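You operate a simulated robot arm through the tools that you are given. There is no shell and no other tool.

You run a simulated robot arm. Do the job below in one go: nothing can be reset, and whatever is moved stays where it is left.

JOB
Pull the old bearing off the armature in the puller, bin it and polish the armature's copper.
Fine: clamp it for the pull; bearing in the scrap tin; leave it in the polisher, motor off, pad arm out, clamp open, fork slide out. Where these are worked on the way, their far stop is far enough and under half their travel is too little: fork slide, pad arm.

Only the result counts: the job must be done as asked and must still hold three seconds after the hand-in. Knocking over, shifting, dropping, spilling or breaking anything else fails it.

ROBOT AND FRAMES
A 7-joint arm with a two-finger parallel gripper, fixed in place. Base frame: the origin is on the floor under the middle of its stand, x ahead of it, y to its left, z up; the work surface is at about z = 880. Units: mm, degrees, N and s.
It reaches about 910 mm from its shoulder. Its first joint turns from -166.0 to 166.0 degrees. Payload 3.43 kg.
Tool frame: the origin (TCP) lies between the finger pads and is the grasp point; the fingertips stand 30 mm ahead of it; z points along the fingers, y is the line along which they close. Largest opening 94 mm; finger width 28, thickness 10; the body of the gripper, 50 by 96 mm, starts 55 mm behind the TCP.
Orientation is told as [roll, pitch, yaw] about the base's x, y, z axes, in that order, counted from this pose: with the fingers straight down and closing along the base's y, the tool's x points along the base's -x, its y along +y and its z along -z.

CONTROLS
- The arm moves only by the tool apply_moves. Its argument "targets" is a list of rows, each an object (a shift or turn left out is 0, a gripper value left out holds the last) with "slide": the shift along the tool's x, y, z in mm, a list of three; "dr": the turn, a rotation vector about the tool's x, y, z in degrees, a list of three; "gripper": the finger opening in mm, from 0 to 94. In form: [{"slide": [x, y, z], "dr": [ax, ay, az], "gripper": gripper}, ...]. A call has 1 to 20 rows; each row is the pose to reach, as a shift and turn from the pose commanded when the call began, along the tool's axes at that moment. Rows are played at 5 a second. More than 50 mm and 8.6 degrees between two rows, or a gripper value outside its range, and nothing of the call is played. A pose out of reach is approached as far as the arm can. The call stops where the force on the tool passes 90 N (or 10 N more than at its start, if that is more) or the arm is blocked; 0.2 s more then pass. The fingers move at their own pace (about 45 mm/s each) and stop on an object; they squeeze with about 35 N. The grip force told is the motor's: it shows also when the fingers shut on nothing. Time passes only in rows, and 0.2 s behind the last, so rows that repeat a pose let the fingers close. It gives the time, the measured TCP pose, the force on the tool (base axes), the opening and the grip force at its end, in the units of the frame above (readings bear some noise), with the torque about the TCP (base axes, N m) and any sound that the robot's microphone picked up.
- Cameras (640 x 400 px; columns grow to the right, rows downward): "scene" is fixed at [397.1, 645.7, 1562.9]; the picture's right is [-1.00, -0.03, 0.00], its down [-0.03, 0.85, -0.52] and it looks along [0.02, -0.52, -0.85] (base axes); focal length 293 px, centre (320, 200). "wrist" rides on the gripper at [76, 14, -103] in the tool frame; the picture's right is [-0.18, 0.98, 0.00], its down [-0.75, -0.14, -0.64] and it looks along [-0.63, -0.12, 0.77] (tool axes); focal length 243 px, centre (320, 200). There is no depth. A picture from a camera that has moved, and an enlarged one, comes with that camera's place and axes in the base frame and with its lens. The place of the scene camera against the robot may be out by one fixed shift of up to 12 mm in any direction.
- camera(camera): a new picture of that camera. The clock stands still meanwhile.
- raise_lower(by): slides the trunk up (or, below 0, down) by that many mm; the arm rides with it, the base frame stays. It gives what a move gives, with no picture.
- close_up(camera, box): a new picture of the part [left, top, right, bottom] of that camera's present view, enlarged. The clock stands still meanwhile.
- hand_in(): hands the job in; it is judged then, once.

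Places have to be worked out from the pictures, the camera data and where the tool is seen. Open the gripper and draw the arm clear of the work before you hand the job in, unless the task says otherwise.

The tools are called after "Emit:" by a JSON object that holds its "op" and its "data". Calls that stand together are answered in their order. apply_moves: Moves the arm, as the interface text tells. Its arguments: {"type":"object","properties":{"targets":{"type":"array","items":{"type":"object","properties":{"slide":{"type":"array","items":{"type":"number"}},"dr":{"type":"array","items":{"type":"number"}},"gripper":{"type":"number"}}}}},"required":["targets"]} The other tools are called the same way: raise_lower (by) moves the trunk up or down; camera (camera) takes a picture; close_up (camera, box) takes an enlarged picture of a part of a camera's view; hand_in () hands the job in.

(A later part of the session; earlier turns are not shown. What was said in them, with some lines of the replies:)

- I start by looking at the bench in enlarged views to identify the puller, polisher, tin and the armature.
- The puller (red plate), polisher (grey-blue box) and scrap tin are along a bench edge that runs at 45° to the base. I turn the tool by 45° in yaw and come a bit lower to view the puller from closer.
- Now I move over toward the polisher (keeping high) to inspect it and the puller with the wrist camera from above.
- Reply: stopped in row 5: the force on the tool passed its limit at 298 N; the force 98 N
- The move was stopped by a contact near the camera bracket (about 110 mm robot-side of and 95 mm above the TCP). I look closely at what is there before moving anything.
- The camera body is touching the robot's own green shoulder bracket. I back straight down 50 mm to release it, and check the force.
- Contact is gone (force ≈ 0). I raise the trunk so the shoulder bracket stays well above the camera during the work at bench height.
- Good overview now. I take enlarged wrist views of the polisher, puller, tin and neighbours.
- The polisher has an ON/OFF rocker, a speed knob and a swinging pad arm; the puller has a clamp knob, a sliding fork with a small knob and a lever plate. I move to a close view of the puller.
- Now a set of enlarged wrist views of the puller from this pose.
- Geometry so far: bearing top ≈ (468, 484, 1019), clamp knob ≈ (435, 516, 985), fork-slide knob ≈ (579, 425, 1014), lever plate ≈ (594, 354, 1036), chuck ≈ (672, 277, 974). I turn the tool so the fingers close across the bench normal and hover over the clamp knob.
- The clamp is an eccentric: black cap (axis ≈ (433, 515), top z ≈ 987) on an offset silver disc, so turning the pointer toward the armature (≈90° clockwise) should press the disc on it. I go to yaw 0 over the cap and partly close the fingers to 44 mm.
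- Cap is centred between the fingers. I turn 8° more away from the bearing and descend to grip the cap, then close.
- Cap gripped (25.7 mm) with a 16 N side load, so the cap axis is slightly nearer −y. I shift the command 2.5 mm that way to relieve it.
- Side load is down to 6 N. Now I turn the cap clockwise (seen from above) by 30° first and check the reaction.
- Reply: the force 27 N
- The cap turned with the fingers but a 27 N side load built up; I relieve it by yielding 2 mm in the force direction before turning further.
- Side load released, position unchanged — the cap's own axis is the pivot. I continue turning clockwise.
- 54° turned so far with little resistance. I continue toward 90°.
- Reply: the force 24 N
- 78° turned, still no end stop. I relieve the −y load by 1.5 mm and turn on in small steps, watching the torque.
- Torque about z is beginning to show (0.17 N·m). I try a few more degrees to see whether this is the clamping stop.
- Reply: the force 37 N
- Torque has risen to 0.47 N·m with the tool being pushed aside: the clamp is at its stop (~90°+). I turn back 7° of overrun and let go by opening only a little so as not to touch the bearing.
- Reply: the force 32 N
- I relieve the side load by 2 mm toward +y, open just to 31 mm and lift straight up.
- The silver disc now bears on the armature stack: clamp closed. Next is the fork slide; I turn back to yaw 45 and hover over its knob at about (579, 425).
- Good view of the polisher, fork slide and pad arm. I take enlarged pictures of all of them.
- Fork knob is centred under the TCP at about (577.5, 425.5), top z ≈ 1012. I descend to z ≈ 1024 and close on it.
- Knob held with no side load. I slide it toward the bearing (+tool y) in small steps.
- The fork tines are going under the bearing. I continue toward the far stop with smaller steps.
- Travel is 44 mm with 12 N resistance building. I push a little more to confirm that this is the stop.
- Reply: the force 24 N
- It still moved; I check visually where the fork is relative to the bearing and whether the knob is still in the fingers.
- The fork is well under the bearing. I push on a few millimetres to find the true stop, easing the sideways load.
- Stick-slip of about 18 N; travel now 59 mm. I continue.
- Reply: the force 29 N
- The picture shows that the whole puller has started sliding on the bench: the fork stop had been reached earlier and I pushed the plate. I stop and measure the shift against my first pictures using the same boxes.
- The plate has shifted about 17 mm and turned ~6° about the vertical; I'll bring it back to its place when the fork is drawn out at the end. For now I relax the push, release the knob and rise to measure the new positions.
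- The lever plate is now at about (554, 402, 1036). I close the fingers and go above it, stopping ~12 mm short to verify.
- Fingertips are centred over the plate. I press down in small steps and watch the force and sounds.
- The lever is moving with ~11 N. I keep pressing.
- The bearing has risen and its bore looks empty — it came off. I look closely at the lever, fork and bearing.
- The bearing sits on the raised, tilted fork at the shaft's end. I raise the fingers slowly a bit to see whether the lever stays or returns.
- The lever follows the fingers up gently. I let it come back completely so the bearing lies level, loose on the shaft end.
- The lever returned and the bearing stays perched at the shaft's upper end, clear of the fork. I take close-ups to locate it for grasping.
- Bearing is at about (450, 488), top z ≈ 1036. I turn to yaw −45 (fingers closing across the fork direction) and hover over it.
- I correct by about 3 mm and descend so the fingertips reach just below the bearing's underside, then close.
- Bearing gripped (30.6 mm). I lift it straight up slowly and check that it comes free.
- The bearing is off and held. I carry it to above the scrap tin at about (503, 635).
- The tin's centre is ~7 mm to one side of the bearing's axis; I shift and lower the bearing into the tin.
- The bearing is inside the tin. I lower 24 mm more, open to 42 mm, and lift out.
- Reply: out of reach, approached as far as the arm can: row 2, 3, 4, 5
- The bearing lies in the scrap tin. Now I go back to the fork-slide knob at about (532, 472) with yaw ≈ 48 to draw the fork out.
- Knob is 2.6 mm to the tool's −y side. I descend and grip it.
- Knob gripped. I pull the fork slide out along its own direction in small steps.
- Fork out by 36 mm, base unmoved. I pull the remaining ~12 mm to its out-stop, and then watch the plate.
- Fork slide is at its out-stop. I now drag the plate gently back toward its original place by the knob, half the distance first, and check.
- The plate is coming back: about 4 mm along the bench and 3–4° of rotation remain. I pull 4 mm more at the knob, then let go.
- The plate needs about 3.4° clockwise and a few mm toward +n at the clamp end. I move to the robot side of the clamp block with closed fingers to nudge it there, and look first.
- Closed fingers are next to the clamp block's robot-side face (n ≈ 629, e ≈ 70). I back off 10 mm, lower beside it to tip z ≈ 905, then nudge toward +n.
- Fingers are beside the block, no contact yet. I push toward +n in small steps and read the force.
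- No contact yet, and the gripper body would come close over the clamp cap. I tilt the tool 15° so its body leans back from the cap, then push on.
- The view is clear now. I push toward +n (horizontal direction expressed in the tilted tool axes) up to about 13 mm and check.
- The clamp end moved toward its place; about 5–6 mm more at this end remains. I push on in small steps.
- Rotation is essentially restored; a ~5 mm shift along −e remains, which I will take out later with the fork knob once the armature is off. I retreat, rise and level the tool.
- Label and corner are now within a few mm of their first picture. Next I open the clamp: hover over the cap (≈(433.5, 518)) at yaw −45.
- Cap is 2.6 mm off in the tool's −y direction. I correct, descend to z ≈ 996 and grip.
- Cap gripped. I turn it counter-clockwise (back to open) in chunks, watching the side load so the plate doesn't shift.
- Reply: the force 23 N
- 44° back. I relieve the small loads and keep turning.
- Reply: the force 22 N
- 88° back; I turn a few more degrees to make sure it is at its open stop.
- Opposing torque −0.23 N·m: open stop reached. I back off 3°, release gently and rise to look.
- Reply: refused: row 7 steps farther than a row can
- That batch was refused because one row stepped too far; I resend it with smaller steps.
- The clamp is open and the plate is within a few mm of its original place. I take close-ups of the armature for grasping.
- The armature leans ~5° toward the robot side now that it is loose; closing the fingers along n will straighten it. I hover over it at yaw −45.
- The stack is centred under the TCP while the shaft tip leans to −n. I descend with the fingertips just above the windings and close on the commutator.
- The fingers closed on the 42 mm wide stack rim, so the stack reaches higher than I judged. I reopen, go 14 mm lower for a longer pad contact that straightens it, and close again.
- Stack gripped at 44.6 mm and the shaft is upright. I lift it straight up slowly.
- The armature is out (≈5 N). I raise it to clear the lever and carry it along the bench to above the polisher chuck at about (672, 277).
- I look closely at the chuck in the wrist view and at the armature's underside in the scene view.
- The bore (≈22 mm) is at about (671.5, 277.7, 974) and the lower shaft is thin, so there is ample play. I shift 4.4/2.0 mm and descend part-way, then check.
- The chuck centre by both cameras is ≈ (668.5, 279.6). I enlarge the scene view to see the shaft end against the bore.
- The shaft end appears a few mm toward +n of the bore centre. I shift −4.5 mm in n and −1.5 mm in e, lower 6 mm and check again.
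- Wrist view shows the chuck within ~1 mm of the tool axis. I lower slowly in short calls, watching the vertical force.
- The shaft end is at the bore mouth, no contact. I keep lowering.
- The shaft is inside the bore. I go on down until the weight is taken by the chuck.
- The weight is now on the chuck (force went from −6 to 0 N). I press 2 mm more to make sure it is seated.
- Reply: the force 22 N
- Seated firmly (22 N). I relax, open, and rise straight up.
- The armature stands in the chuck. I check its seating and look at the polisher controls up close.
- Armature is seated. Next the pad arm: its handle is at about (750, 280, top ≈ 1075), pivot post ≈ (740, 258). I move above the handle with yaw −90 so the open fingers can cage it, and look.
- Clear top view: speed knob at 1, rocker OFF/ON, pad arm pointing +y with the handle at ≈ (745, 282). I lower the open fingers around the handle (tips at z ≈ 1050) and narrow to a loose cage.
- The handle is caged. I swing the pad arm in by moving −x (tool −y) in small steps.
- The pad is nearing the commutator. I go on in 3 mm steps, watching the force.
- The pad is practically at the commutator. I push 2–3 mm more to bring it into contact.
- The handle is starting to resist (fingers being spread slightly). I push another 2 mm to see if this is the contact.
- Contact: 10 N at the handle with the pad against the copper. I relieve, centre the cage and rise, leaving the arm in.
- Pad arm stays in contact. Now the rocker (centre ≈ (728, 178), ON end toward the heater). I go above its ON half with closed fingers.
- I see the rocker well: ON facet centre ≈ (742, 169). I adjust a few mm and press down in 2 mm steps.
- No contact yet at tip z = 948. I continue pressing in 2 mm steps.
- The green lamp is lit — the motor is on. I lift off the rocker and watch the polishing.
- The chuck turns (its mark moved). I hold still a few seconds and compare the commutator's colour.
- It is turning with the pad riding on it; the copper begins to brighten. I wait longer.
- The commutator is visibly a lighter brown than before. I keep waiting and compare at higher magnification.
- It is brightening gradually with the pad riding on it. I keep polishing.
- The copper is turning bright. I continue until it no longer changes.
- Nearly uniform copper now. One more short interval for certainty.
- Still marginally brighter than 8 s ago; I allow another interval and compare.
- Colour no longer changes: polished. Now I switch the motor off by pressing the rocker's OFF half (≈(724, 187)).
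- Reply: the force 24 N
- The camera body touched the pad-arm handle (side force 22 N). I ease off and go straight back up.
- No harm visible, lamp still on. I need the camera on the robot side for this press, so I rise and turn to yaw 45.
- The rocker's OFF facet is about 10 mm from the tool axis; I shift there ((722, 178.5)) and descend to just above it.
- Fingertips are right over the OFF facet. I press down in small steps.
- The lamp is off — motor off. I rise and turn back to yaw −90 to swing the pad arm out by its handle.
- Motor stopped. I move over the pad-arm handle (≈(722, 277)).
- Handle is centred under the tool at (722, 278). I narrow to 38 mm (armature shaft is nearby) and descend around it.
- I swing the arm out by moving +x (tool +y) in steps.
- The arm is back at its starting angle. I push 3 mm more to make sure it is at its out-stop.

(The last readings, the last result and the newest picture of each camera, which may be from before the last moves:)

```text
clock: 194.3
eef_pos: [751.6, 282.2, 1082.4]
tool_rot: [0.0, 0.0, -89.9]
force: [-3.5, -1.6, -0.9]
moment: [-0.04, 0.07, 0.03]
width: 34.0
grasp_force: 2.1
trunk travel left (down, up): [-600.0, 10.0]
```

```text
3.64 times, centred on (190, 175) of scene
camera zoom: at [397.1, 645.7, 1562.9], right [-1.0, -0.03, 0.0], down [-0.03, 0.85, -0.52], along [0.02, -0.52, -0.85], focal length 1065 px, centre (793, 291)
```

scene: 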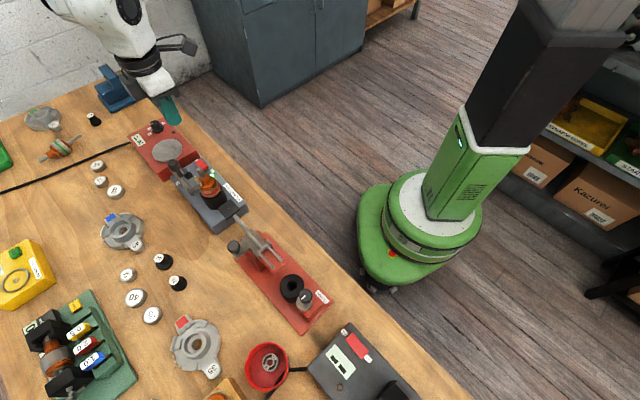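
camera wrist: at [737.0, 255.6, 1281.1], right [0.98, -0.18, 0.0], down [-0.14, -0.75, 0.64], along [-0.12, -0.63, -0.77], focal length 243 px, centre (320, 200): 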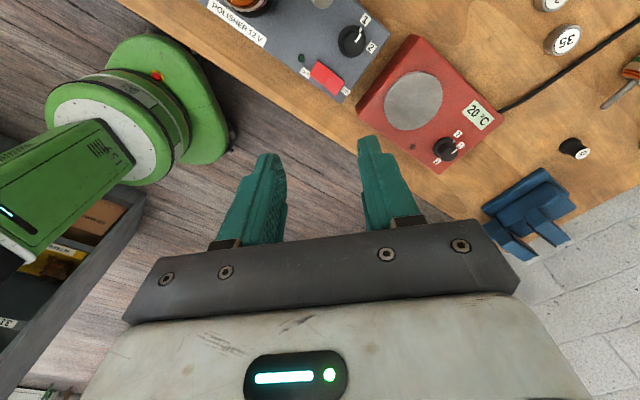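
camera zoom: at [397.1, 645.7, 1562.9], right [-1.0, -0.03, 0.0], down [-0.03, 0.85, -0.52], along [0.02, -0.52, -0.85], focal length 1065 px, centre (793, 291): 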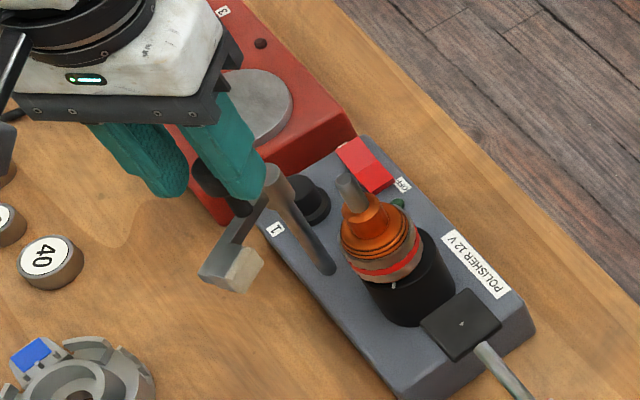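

At the out-stop. I centre, rise clear, and then check the puller's position against the first picture.

Emit:
{"op": "apply_moves", "data": {"targets": [{"slide": [0, -4, 0], "gripper": 34}, {"slide": [0, -4, 0], "gripper": 36}, {"slide": [0, -4, -35], "gripper": 36}, {"slide": [0, -4, -75], "gripper": 36}, {"slide": [0, -4, -110], "gripper": 36}, {"slide": [0, -4, -110], "gripper": 36}]}}

Emit:
{"op": "close_up", "data": {"camera": "scene", "box": [220, 210, 380, 310]}}

Emit:
{"op": "close_up", "data": {"camera": "scene", "box": [200, 300, 440, 400]}}

Emit:
{"op": "close_up", "data": {"camera": "scene", "box": [120, 100, 280, 200]}}

```text
clock: 195.7
eef_pos: [747.8, 277.9, 1195.8]
tool_rot: [0.1, 0.1, -90.0]
force: [0.3, 0.8, 0.0]
moment: [0.0, -0.02, 0.02]
width: 35.9
grasp_force: 0.0
trunk travel left (down, up): [-600.0, 10.0]
```

```text
4.00 times, centred on (300, 260) of scene
camera zoom: at [397.1, 645.7, 1562.9], right [-1.0, -0.03, 0.0], down [-0.03, 0.85, -0.52], along [0.02, -0.52, -0.85], focal length 1171 px, centre (400, -40)
```

zoom: 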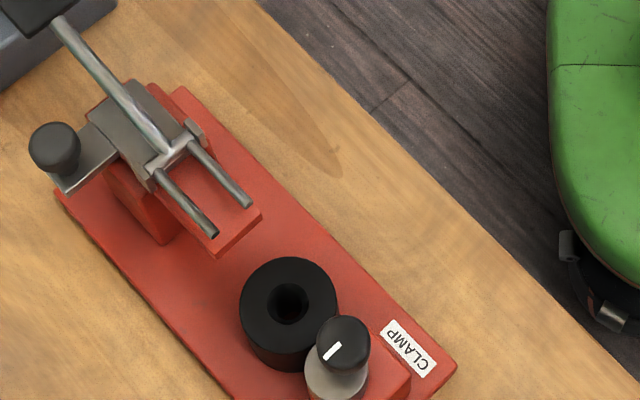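

```text
2.67 times, centred on (320, 350) of scene
camera zoom: at [397.1, 645.7, 1562.9], right [-1.0, -0.03, 0.0], down [-0.03, 0.85, -0.52], along [0.02, -0.52, -0.85], focal length 781 px, centre (320, -200)
```

zoom: 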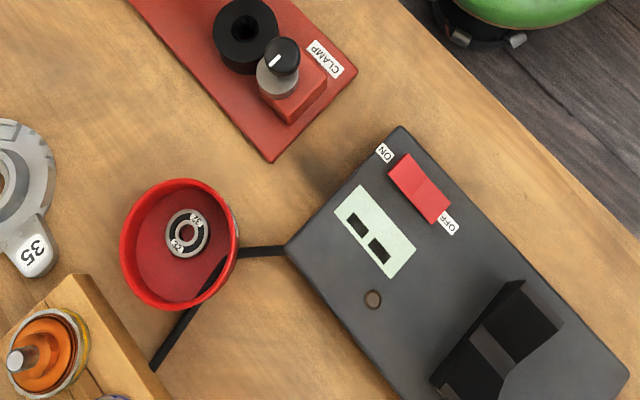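

```text
4.00 times, centred on (200, 150) of scene
camera zoom: at [397.1, 645.7, 1562.9], right [-1.0, -0.03, 0.0], down [-0.03, 0.85, -0.52], along [0.02, -0.52, -0.85], focal length 1171 px, centre (800, 400)
```

zoom: 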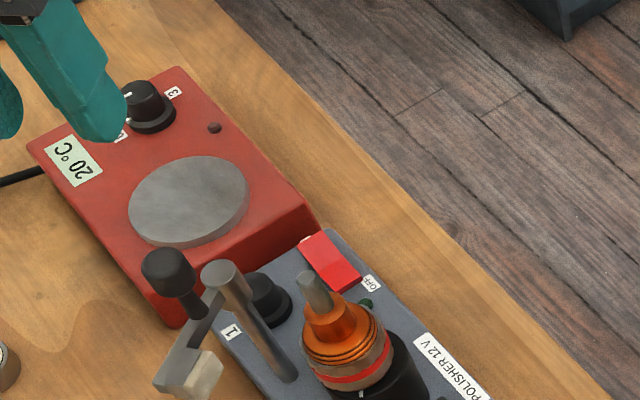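

Polisher, heater and pad arm match the first pictures. The puller plate is still ~4–7 mm off at the fork end; I go to the fork knob once more to pull it home.

Emit:
{"op": "apply_moves", "data": {"targets": [{"slide": [8, -9, 0], "dr": [0, 0, -7.5], "gripper": 50}, {"slide": [16, -18, 0], "dr": [0, 0, -15], "gripper": 50}, {"slide": [25, -27, 0], "dr": [0, 0, -22.5]}, {"slide": [33, -36, 0], "dr": [0, 0, -30]}, {"slide": [41, -45, 0], "dr": [0, 0, -37.5]}, {"slide": [50, -55, 0], "dr": [0, 0, -45]}, {"slide": [58, -64, 0], "dr": [0, 0, -52.5]}, {"slide": [67, -73, 0], "dr": [0, 0, -60]}, {"slide": [75, -82, 0], "dr": [0, 0, -67.5]}, {"slide": [84, -92, 0], "dr": [0, 0, -75]}, {"slide": [92, -101, 0], "dr": [0, 0, -82.5]}, {"slide": [101, -110, 0], "dr": [0, 0, -90]}, {"slide": [110, -120, 0], "dr": [0, 0, -98]}, {"slide": [119, -130, 10], "dr": [0, 0, -106]}, {"slide": [128, -140, 20], "dr": [0, 0, -114]}, {"slide": [137, -150, 35], "dr": [0, 0, -122]}, {"slide": [146, -160, 50], "dr": [0, 0, -130]}, {"slide": [155, -169.8, 65], "dr": [0, 0, -135]}, {"slide": [155, -169.8, 65], "dr": [0, 0, -135]}]}}

Emit:
{"op": "camera", "data": {"camera": "wrist"}}

Emit:
{"op": "close_up", "data": {"camera": "wrist", "box": [240, 40, 400, 200]}}

```text
clock: 199.7
eef_pos: [578.3, 436.0, 1128.3]
tool_rot: [0.0, 0.0, 45.2]
force: [-0.6, 0.0, 0.7]
moment: [-0.02, 0.03, -0.01]
width: 50.0
grasp_force: 0.1
trunk travel left (down, up): [-600.0, 10.0]
```

```text
taken
camera wrist: at [514.3, 392.6, 1230.2], right [-0.57, 0.82, 0.0], down [0.63, 0.43, 0.64], along [0.53, 0.36, -0.77], focal length 243 px, centre (320, 200)
```

wrist: 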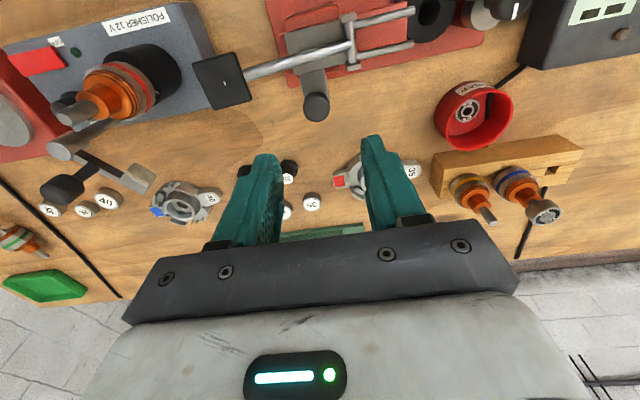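

```text
2.50 times, centred on (320, 120) of wrist
camera zoom: at [514.3, 392.6, 1230.2], right [-0.57, 0.82, 0.0], down [0.63, 0.43, 0.64], along [0.53, 0.36, -0.77], focal length 606 px, centre (320, 400)
```

zoom: 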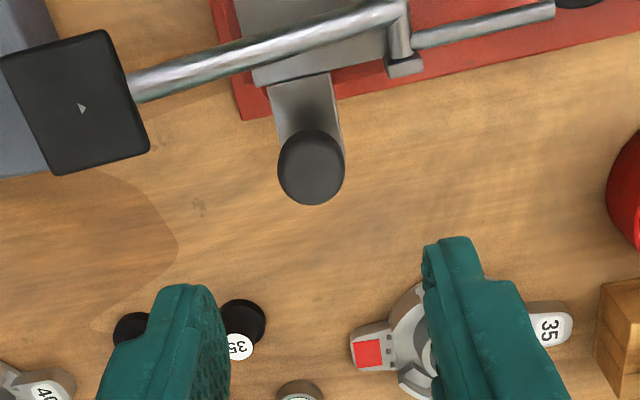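

The knob is ≈ (577.4, 432.3) versus (577.2, 425.5) originally. I grip it and pull that ~7 mm back.

Emit:
{"op": "apply_moves", "data": {"targets": [{"slide": [3.3, -2, 25]}, {"slide": [3.3, -2, 50]}, {"slide": [3.3, -2, 75]}, {"slide": [3.3, -2, 92]}, {"slide": [3.3, -2, 104]}, {"slide": [3.3, -2, 104], "gripper": 10}, {"slide": [3.3, -2, 104], "gripper": 10}, {"slide": [3.3, -2, 104], "gripper": 10}]}}

Emit:
{"op": "close_up", "data": {"camera": "scene", "box": [220, 210, 380, 310]}}

```text
clock: 201.5
eef_pos: [576.7, 432.9, 1023.4]
tool_rot: [0.0, 0.0, 45.1]
force: [-0.3, -1.2, -0.2]
moment: [0.19, 0.02, -0.12]
width: 23.8
grasp_force: 34.9
trunk travel left (down, up): [-600.0, 10.0]
```

```text
4.00 times, centred on (300, 260) of scene
camera zoom: at [397.1, 645.7, 1562.9], right [-1.0, -0.03, 0.0], down [-0.03, 0.85, -0.52], along [0.02, -0.52, -0.85], focal length 1171 px, centre (400, -40)
```

zoom: 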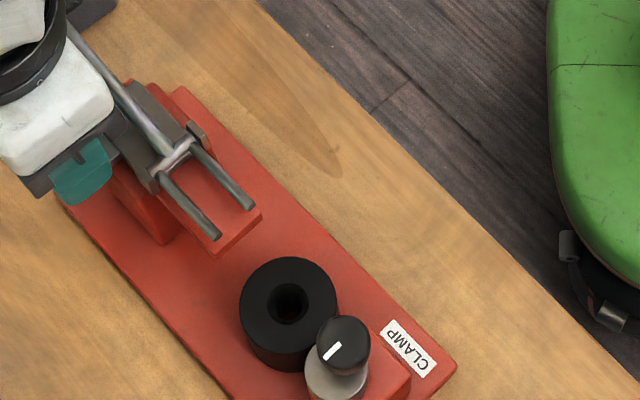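

Emit:
{"op": "apply_moves", "data": {"targets": [{"slide": [1.5, -1.5, 0]}, {"slide": [3, -3, 0]}, {"slide": [4.5, -4.5, 0]}, {"slide": [6, -6, 0]}, {"slide": [6, -6, 0]}]}}

Emit:
{"op": "close_up", "data": {"camera": "scene", "box": [220, 210, 380, 310]}}

```text
clock: 202.7
eef_pos: [576.2, 423.4, 1023.4]
tool_rot: [0.0, 0.1, 45.1]
force: [-5.0, 8.4, -0.2]
moment: [0.23, 0.22, -0.02]
width: 24.0
grasp_force: 35.7
trunk travel left (down, up): [-600.0, 10.0]
```

```text
4.00 times, centred on (300, 260) of scene
camera zoom: at [397.1, 645.7, 1562.9], right [-1.0, -0.03, 0.0], down [-0.03, 0.85, -0.52], along [0.02, -0.52, -0.85], focal length 1171 px, centre (400, -40)
```

zoom: 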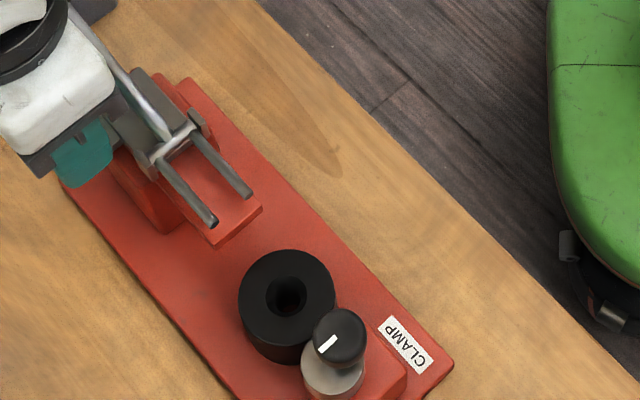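

The label, plate corners and fork tips now coincide with the first picture. I relax, release the knob and rise.

Emit:
{"op": "apply_moves", "data": {"targets": [{"slide": [-0.5, 0.7, 0]}, {"slide": [-0.5, 0.7, 0], "gripper": 50}, {"slide": [-0.5, 0.7, 0], "gripper": 50}, {"slide": [-0.5, 0.7, -30], "gripper": 50}, {"slide": [-0.5, 0.7, -70], "gripper": 50}, {"slide": [-0.5, 0.7, -110], "gripper": 50}, {"slide": [30, 0.7, -150], "gripper": 50}, {"slide": [70, 0.7, -170], "gripper": 50}, {"slide": [115, 0.7, -180], "gripper": 50}, {"slide": [155, 0.7, -180], "gripper": 60}, {"slide": [155, 0.7, -180], "gripper": 60}]}}

Emit:
{"op": "camera", "data": {"camera": "scene"}}

Emit:
{"op": "close_up", "data": {"camera": "scene", "box": [220, 210, 380, 310]}}

Emit:
{"op": "camera", "data": {"camera": "wrist"}}

```text
refused: row 7 steps farther than a row can; nothing moved
```

```text
taken
```

scene: 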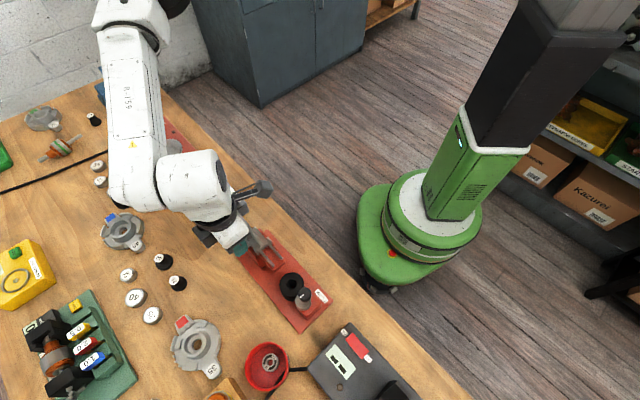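

```text
4.00 times, centred on (300, 260) of scene
camera zoom: at [397.1, 645.7, 1562.9], right [-1.0, -0.03, 0.0], down [-0.03, 0.85, -0.52], along [0.02, -0.52, -0.85], focal length 1171 px, centre (400, -40)
```

zoom: 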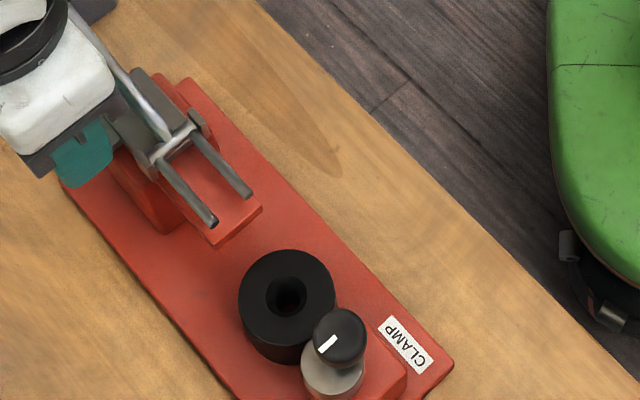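

```text
taken
camera wrist: at [513.1, 380.5, 1125.4], right [-0.57, 0.82, 0.0], down [0.63, 0.44, 0.64], along [0.53, 0.36, -0.77], focal length 243 px, centre (320, 200)
```

wrist: 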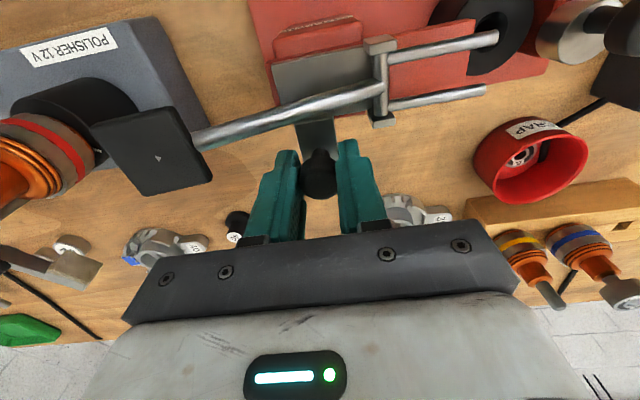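

That batch was refused for one long step; I resend with shorter steps and look again after it has moved away.

Emit:
{"op": "apply_moves", "data": {"targets": [{"slide": [-0.5, 0.7, 0]}, {"slide": [-0.5, 0.7, 0], "gripper": 50}, {"slide": [-0.5, 0.7, 0], "gripper": 50}, {"slide": [-0.5, 0.7, -30], "gripper": 50}, {"slide": [-0.5, 0.7, -65], "gripper": 50}, {"slide": [-0.5, 0.7, -100], "gripper": 50}, {"slide": [20, 0.7, -130], "gripper": 50}, {"slide": [50, 0.7, -150], "gripper": 50}, {"slide": [85, 0.7, -165], "gripper": 50}, {"slide": [120, 0.7, -175], "gripper": 60}, {"slide": [155, 0.7, -180], "gripper": 60}, {"slide": [155, 0.7, -180], "gripper": 60}]}}

Emit:
{"op": "camera", "data": {"camera": "scene"}}

Emit:
{"op": "close_up", "data": {"camera": "scene", "box": [220, 210, 380, 310]}}

Emit:
{"op": "camera", "data": {"camera": "wrist"}}

```text
clock: 205.3
eef_pos: [465.4, 314.0, 1204.7]
tool_rot: [0.0, -0.1, 45.2]
force: [0.2, -0.7, -0.2]
moment: [0.01, 0.03, -0.02]
width: 60.0
grasp_force: 0.1
trunk travel left (down, up): [-600.0, 10.0]
```

```text
taken
```

scene: 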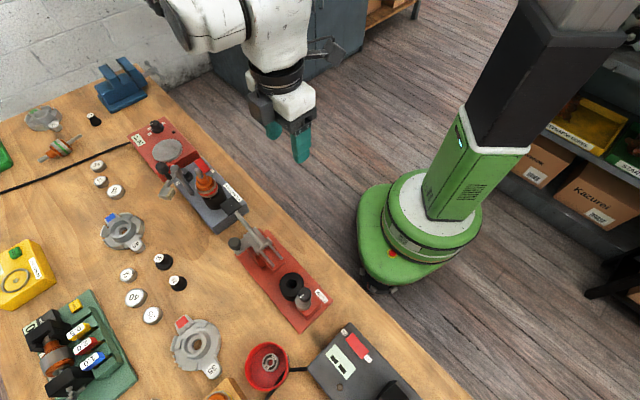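

```text
4.00 times, centred on (300, 260) of scene
camera zoom: at [397.1, 645.7, 1562.9], right [-1.0, -0.03, 0.0], down [-0.03, 0.85, -0.52], along [0.02, -0.52, -0.85], focal length 1171 px, centre (400, -40)
```

zoom: 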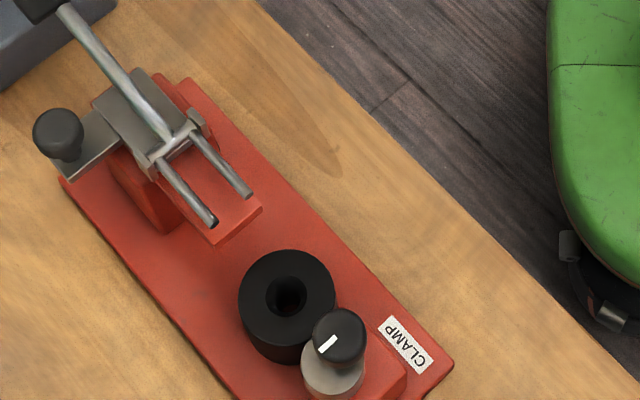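

```text
taken
camera wrist: at [401.3, 271.9, 1306.6], right [-0.57, 0.82, 0.0], down [0.63, 0.43, 0.64], along [0.53, 0.36, -0.77], focal length 243 px, centre (320, 200)
```

wrist: 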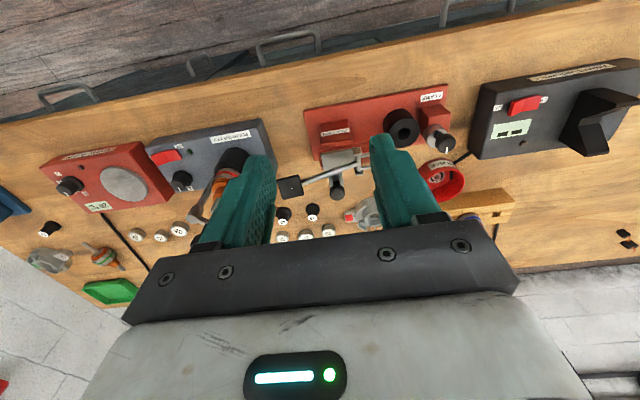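

Puller is back in place, clamp open, fork out. A final check of polisher, armature and tin before handing in.

Emit:
{"op": "close_up", "data": {"camera": "scene", "box": [150, 130, 250, 230]}}

Emit:
{"op": "close_up", "data": {"camera": "scene", "box": [195, 165, 235, 205]}}

Emit:
{"op": "close_up", "data": {"camera": "scene", "box": [200, 300, 440, 400]}}

Emit:
{"op": "close_up", "data": {"camera": "wrist", "box": [140, 110, 260, 240]}}

```text
4.00 times, centred on (200, 180) of scene
camera zoom: at [397.1, 645.7, 1562.9], right [-1.0, -0.03, 0.0], down [-0.03, 0.85, -0.52], along [0.02, -0.52, -0.85], focal length 1171 px, centre (800, 280)
```

zoom: 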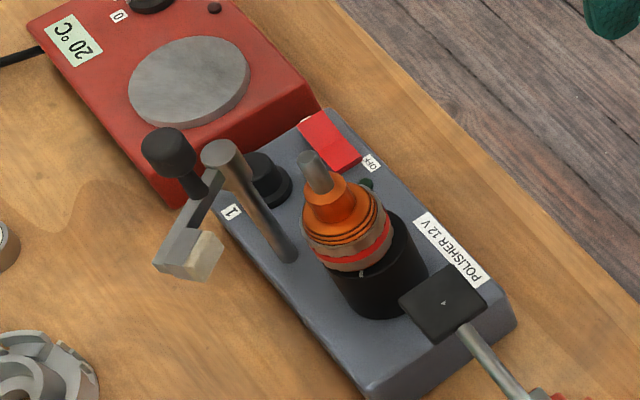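

```text
10.00 times, centred on (215, 185) of scene
camera zoom: at [397.1, 645.7, 1562.9], right [-1.0, -0.03, 0.0], down [-0.03, 0.85, -0.52], along [0.02, -0.52, -0.85], focal length 2928 px, centre (1370, 350)
```

zoom: 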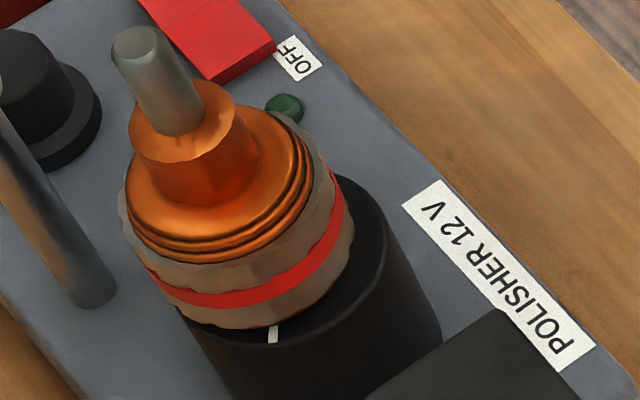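

```text
2.67 times, centred on (320, 350) of scene
camera zoom: at [397.1, 645.7, 1562.9], right [-1.0, -0.03, 0.0], down [-0.03, 0.85, -0.52], along [0.02, -0.52, -0.85], focal length 781 px, centre (320, -200)
```

zoom: 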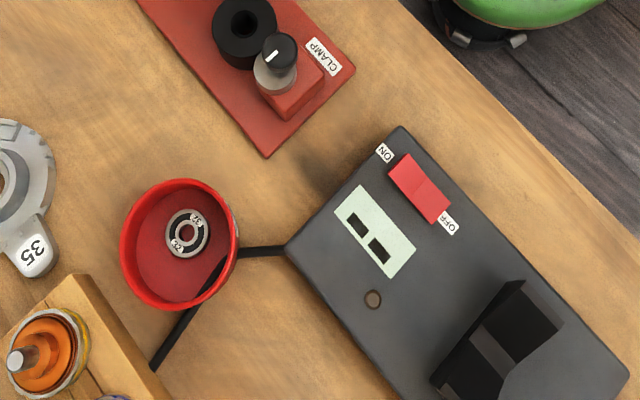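

```text
3.08 times, centred on (200, 175) of wrist
camera zoom: at [401.3, 271.9, 1306.6], right [-0.57, 0.82, 0.0], down [0.63, 0.43, 0.64], along [0.53, 0.36, -0.77], focal length 746 px, centre (689, 277)
```

zoom: 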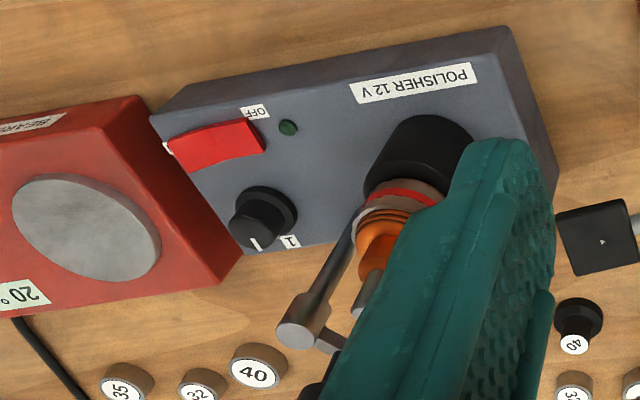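

Everything is as asked, but the armature sits several mm off-centre on the chuck (loose bore). I go back above it to measure and re-centre it gently.

Emit:
{"op": "apply_moves", "data": {"targets": [{"slide": [-10, -14, 0], "dr": [0, 0, 7.5]}, {"slide": [-20, -28, 0], "dr": [0, 0, 15]}, {"slide": [-30, -43, 0], "dr": [0, 0, 22.5]}, {"slide": [-40, -57, 0], "dr": [0, 0, 30]}, {"slide": [-50, -71, 0], "dr": [0, 0, 37.5]}, {"slide": [-60, -85, 0], "dr": [0, 0, 45]}, {"slide": [-70, -100, 0], "dr": [0, 0, 52.5]}, {"slide": [-80, -114, 0], "dr": [0, 0, 60]}, {"slide": [-90, -128, 0], "dr": [0, 0, 67.5]}, {"slide": [-100, -142, 5], "dr": [0, 0, 75]}, {"slide": [-110, -156, 10], "dr": [0, 0, 82.5]}, {"slide": [-118.6, -170.6, 15], "dr": [0, 0, 90]}, {"slide": [-118.6, -170.6, 15], "dr": [0, 0, 90], "gripper": 64}]}}

Emit:
{"op": "close_up", "data": {"camera": "wrist", "box": [270, 20, 390, 140]}}

Emit:
{"op": "camera", "data": {"camera": "wrist"}}

```text
clock: 208.1
eef_pos: [673.8, 275.7, 1188.3]
tool_rot: [-0.1, -0.1, -45.0]
force: [0.3, 0.5, 0.6]
moment: [-0.01, -0.01, 0.0]
width: 63.7
grasp_force: 0.0
trunk travel left (down, up): [-600.0, 10.0]
```

```text
3.33 times, centred on (330, 80) of wrist
camera zoom: at [630.2, 341.1, 1291.3], right [0.83, 0.56, 0.0], down [0.43, -0.63, 0.64], along [0.36, -0.53, -0.77], focal length 809 px, centre (287, 600)
```

zoom: 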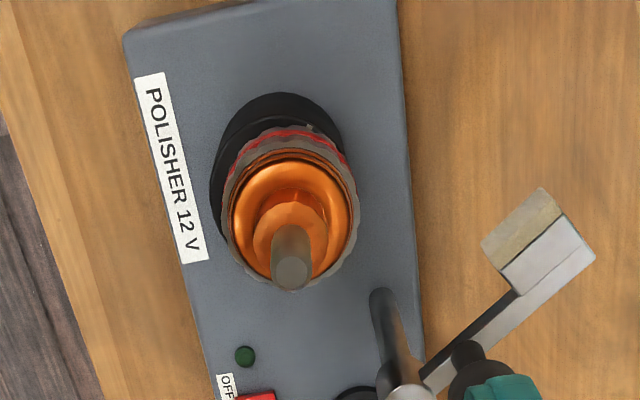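

```text
taken
camera wrist: at [630.2, 341.1, 1291.3], right [0.83, 0.56, 0.0], down [0.43, -0.63, 0.64], along [0.36, -0.53, -0.77], focal length 243 px, centre (320, 200)
```

wrist: 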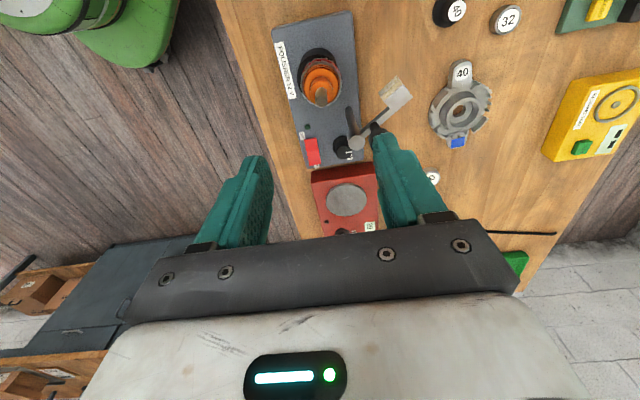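

Measured offset is only ~4 mm, within the bore's play, and it turned and polished properly there, so I leave it undisturbed. I draw the arm clear toward the robot.

Emit:
{"op": "apply_moves", "data": {"targets": [{"slide": [15, -20, -10], "dr": [0, 0, -7.5]}, {"slide": [30, -40, -15], "dr": [0, 0, -15]}, {"slide": [45, -60, -15], "dr": [0, 0, -22.5]}, {"slide": [60, -80, -15], "dr": [0, 0, -30]}, {"slide": [75, -100, -15], "dr": [0, 0, -37.5]}, {"slide": [90, -112, -15], "dr": [0, 0, -45]}, {"slide": [110, -118, -15], "dr": [0, 0, -52.5]}, {"slide": [130, -119, -15], "dr": [0, 0, -60]}, {"slide": [150, -120, -15], "dr": [0, 0, -67.5]}, {"slide": [165, -120, -15], "dr": [0, 0, -75]}, {"slide": [170, -120, -15], "dr": [0, 0, -82.5]}, {"slide": [172, -120, -15], "dr": [0, 0, -90]}, {"slide": [172, -120, -15], "dr": [0, 0, -90]}]}}

Emit:
{"op": "camera", "data": {"camera": "scene"}}

Emit:
{"op": "close_up", "data": {"camera": "scene", "box": [150, 130, 250, 230]}}

```text
clock: 210.9
eef_pos: [465.4, 314.2, 1205.2]
tool_rot: [0.0, 0.0, 45.3]
force: [-0.5, -0.3, -0.3]
moment: [-0.03, 0.03, -0.02]
width: 63.9
grasp_force: 0.0
trunk travel left (down, up): [-600.0, 10.0]
```

```text
taken
```

scene: 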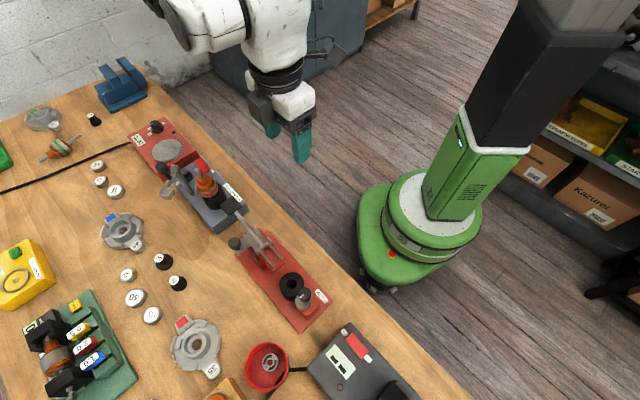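

```text
4.00 times, centred on (200, 180) of scene
camera zoom: at [397.1, 645.7, 1562.9], right [-1.0, -0.03, 0.0], down [-0.03, 0.85, -0.52], along [0.02, -0.52, -0.85], focal length 1171 px, centre (800, 280)
```

zoom: 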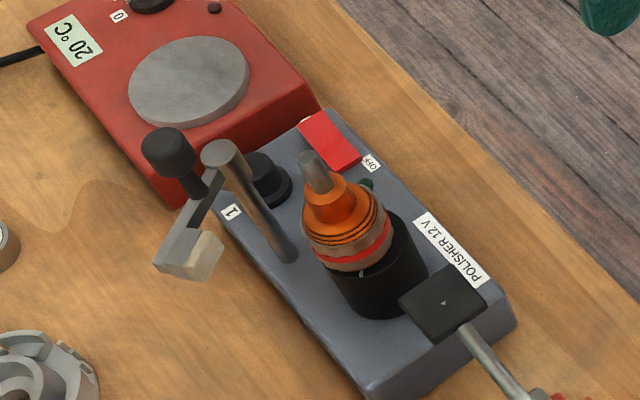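

Final state as seen: the bearing is in the scrap tin. The polished armature stands in the polisher with the motor off and the pad arm out. The clamp is open, the fork slide is out, the puller is back in place and the arm is clear. I hand the job in.

Emit:
{"op": "hand_in", "data": {}}

```text
The job is handed in.
```

I handed the job in, and the last pictures show everything in the state you asked for. The hand-in did not report a verdict.

- **Bearing:** I clamped the armature, pulled the bearing off with the fork and lever, and put it in the scrap tin.
- **Armature:** It stands in the polisher. I polished the commutator for about 45 seconds, until the dark copper turned bright and stopped changing.
- **Settings left:** The motor is off, the pad arm is at its out-stop, the clamp is open and the fork slide is at its out-stop.

Some things did not go cleanly:

- **Puller moved:** The fork reached its stop earlier than I noticed, and I pushed the whole puller about 17 mm and turned it about 6°. I pulled and nudged it back. It now matches my first pictures to about 1–2 mm.
- **Armature off-centre:** It sits roughly 4 to 7 mm off the chuck's centre, about as much as I judge the loose bore allows. It turned and polished that way, so I left it alone.
- **Two arm contacts:** The wrist camera hit the robot's own shoulder bracket early on (298 N). Later it pressed on the pad-arm handle (about 22 N) while the motor was running. I saw no damage or shift from either.
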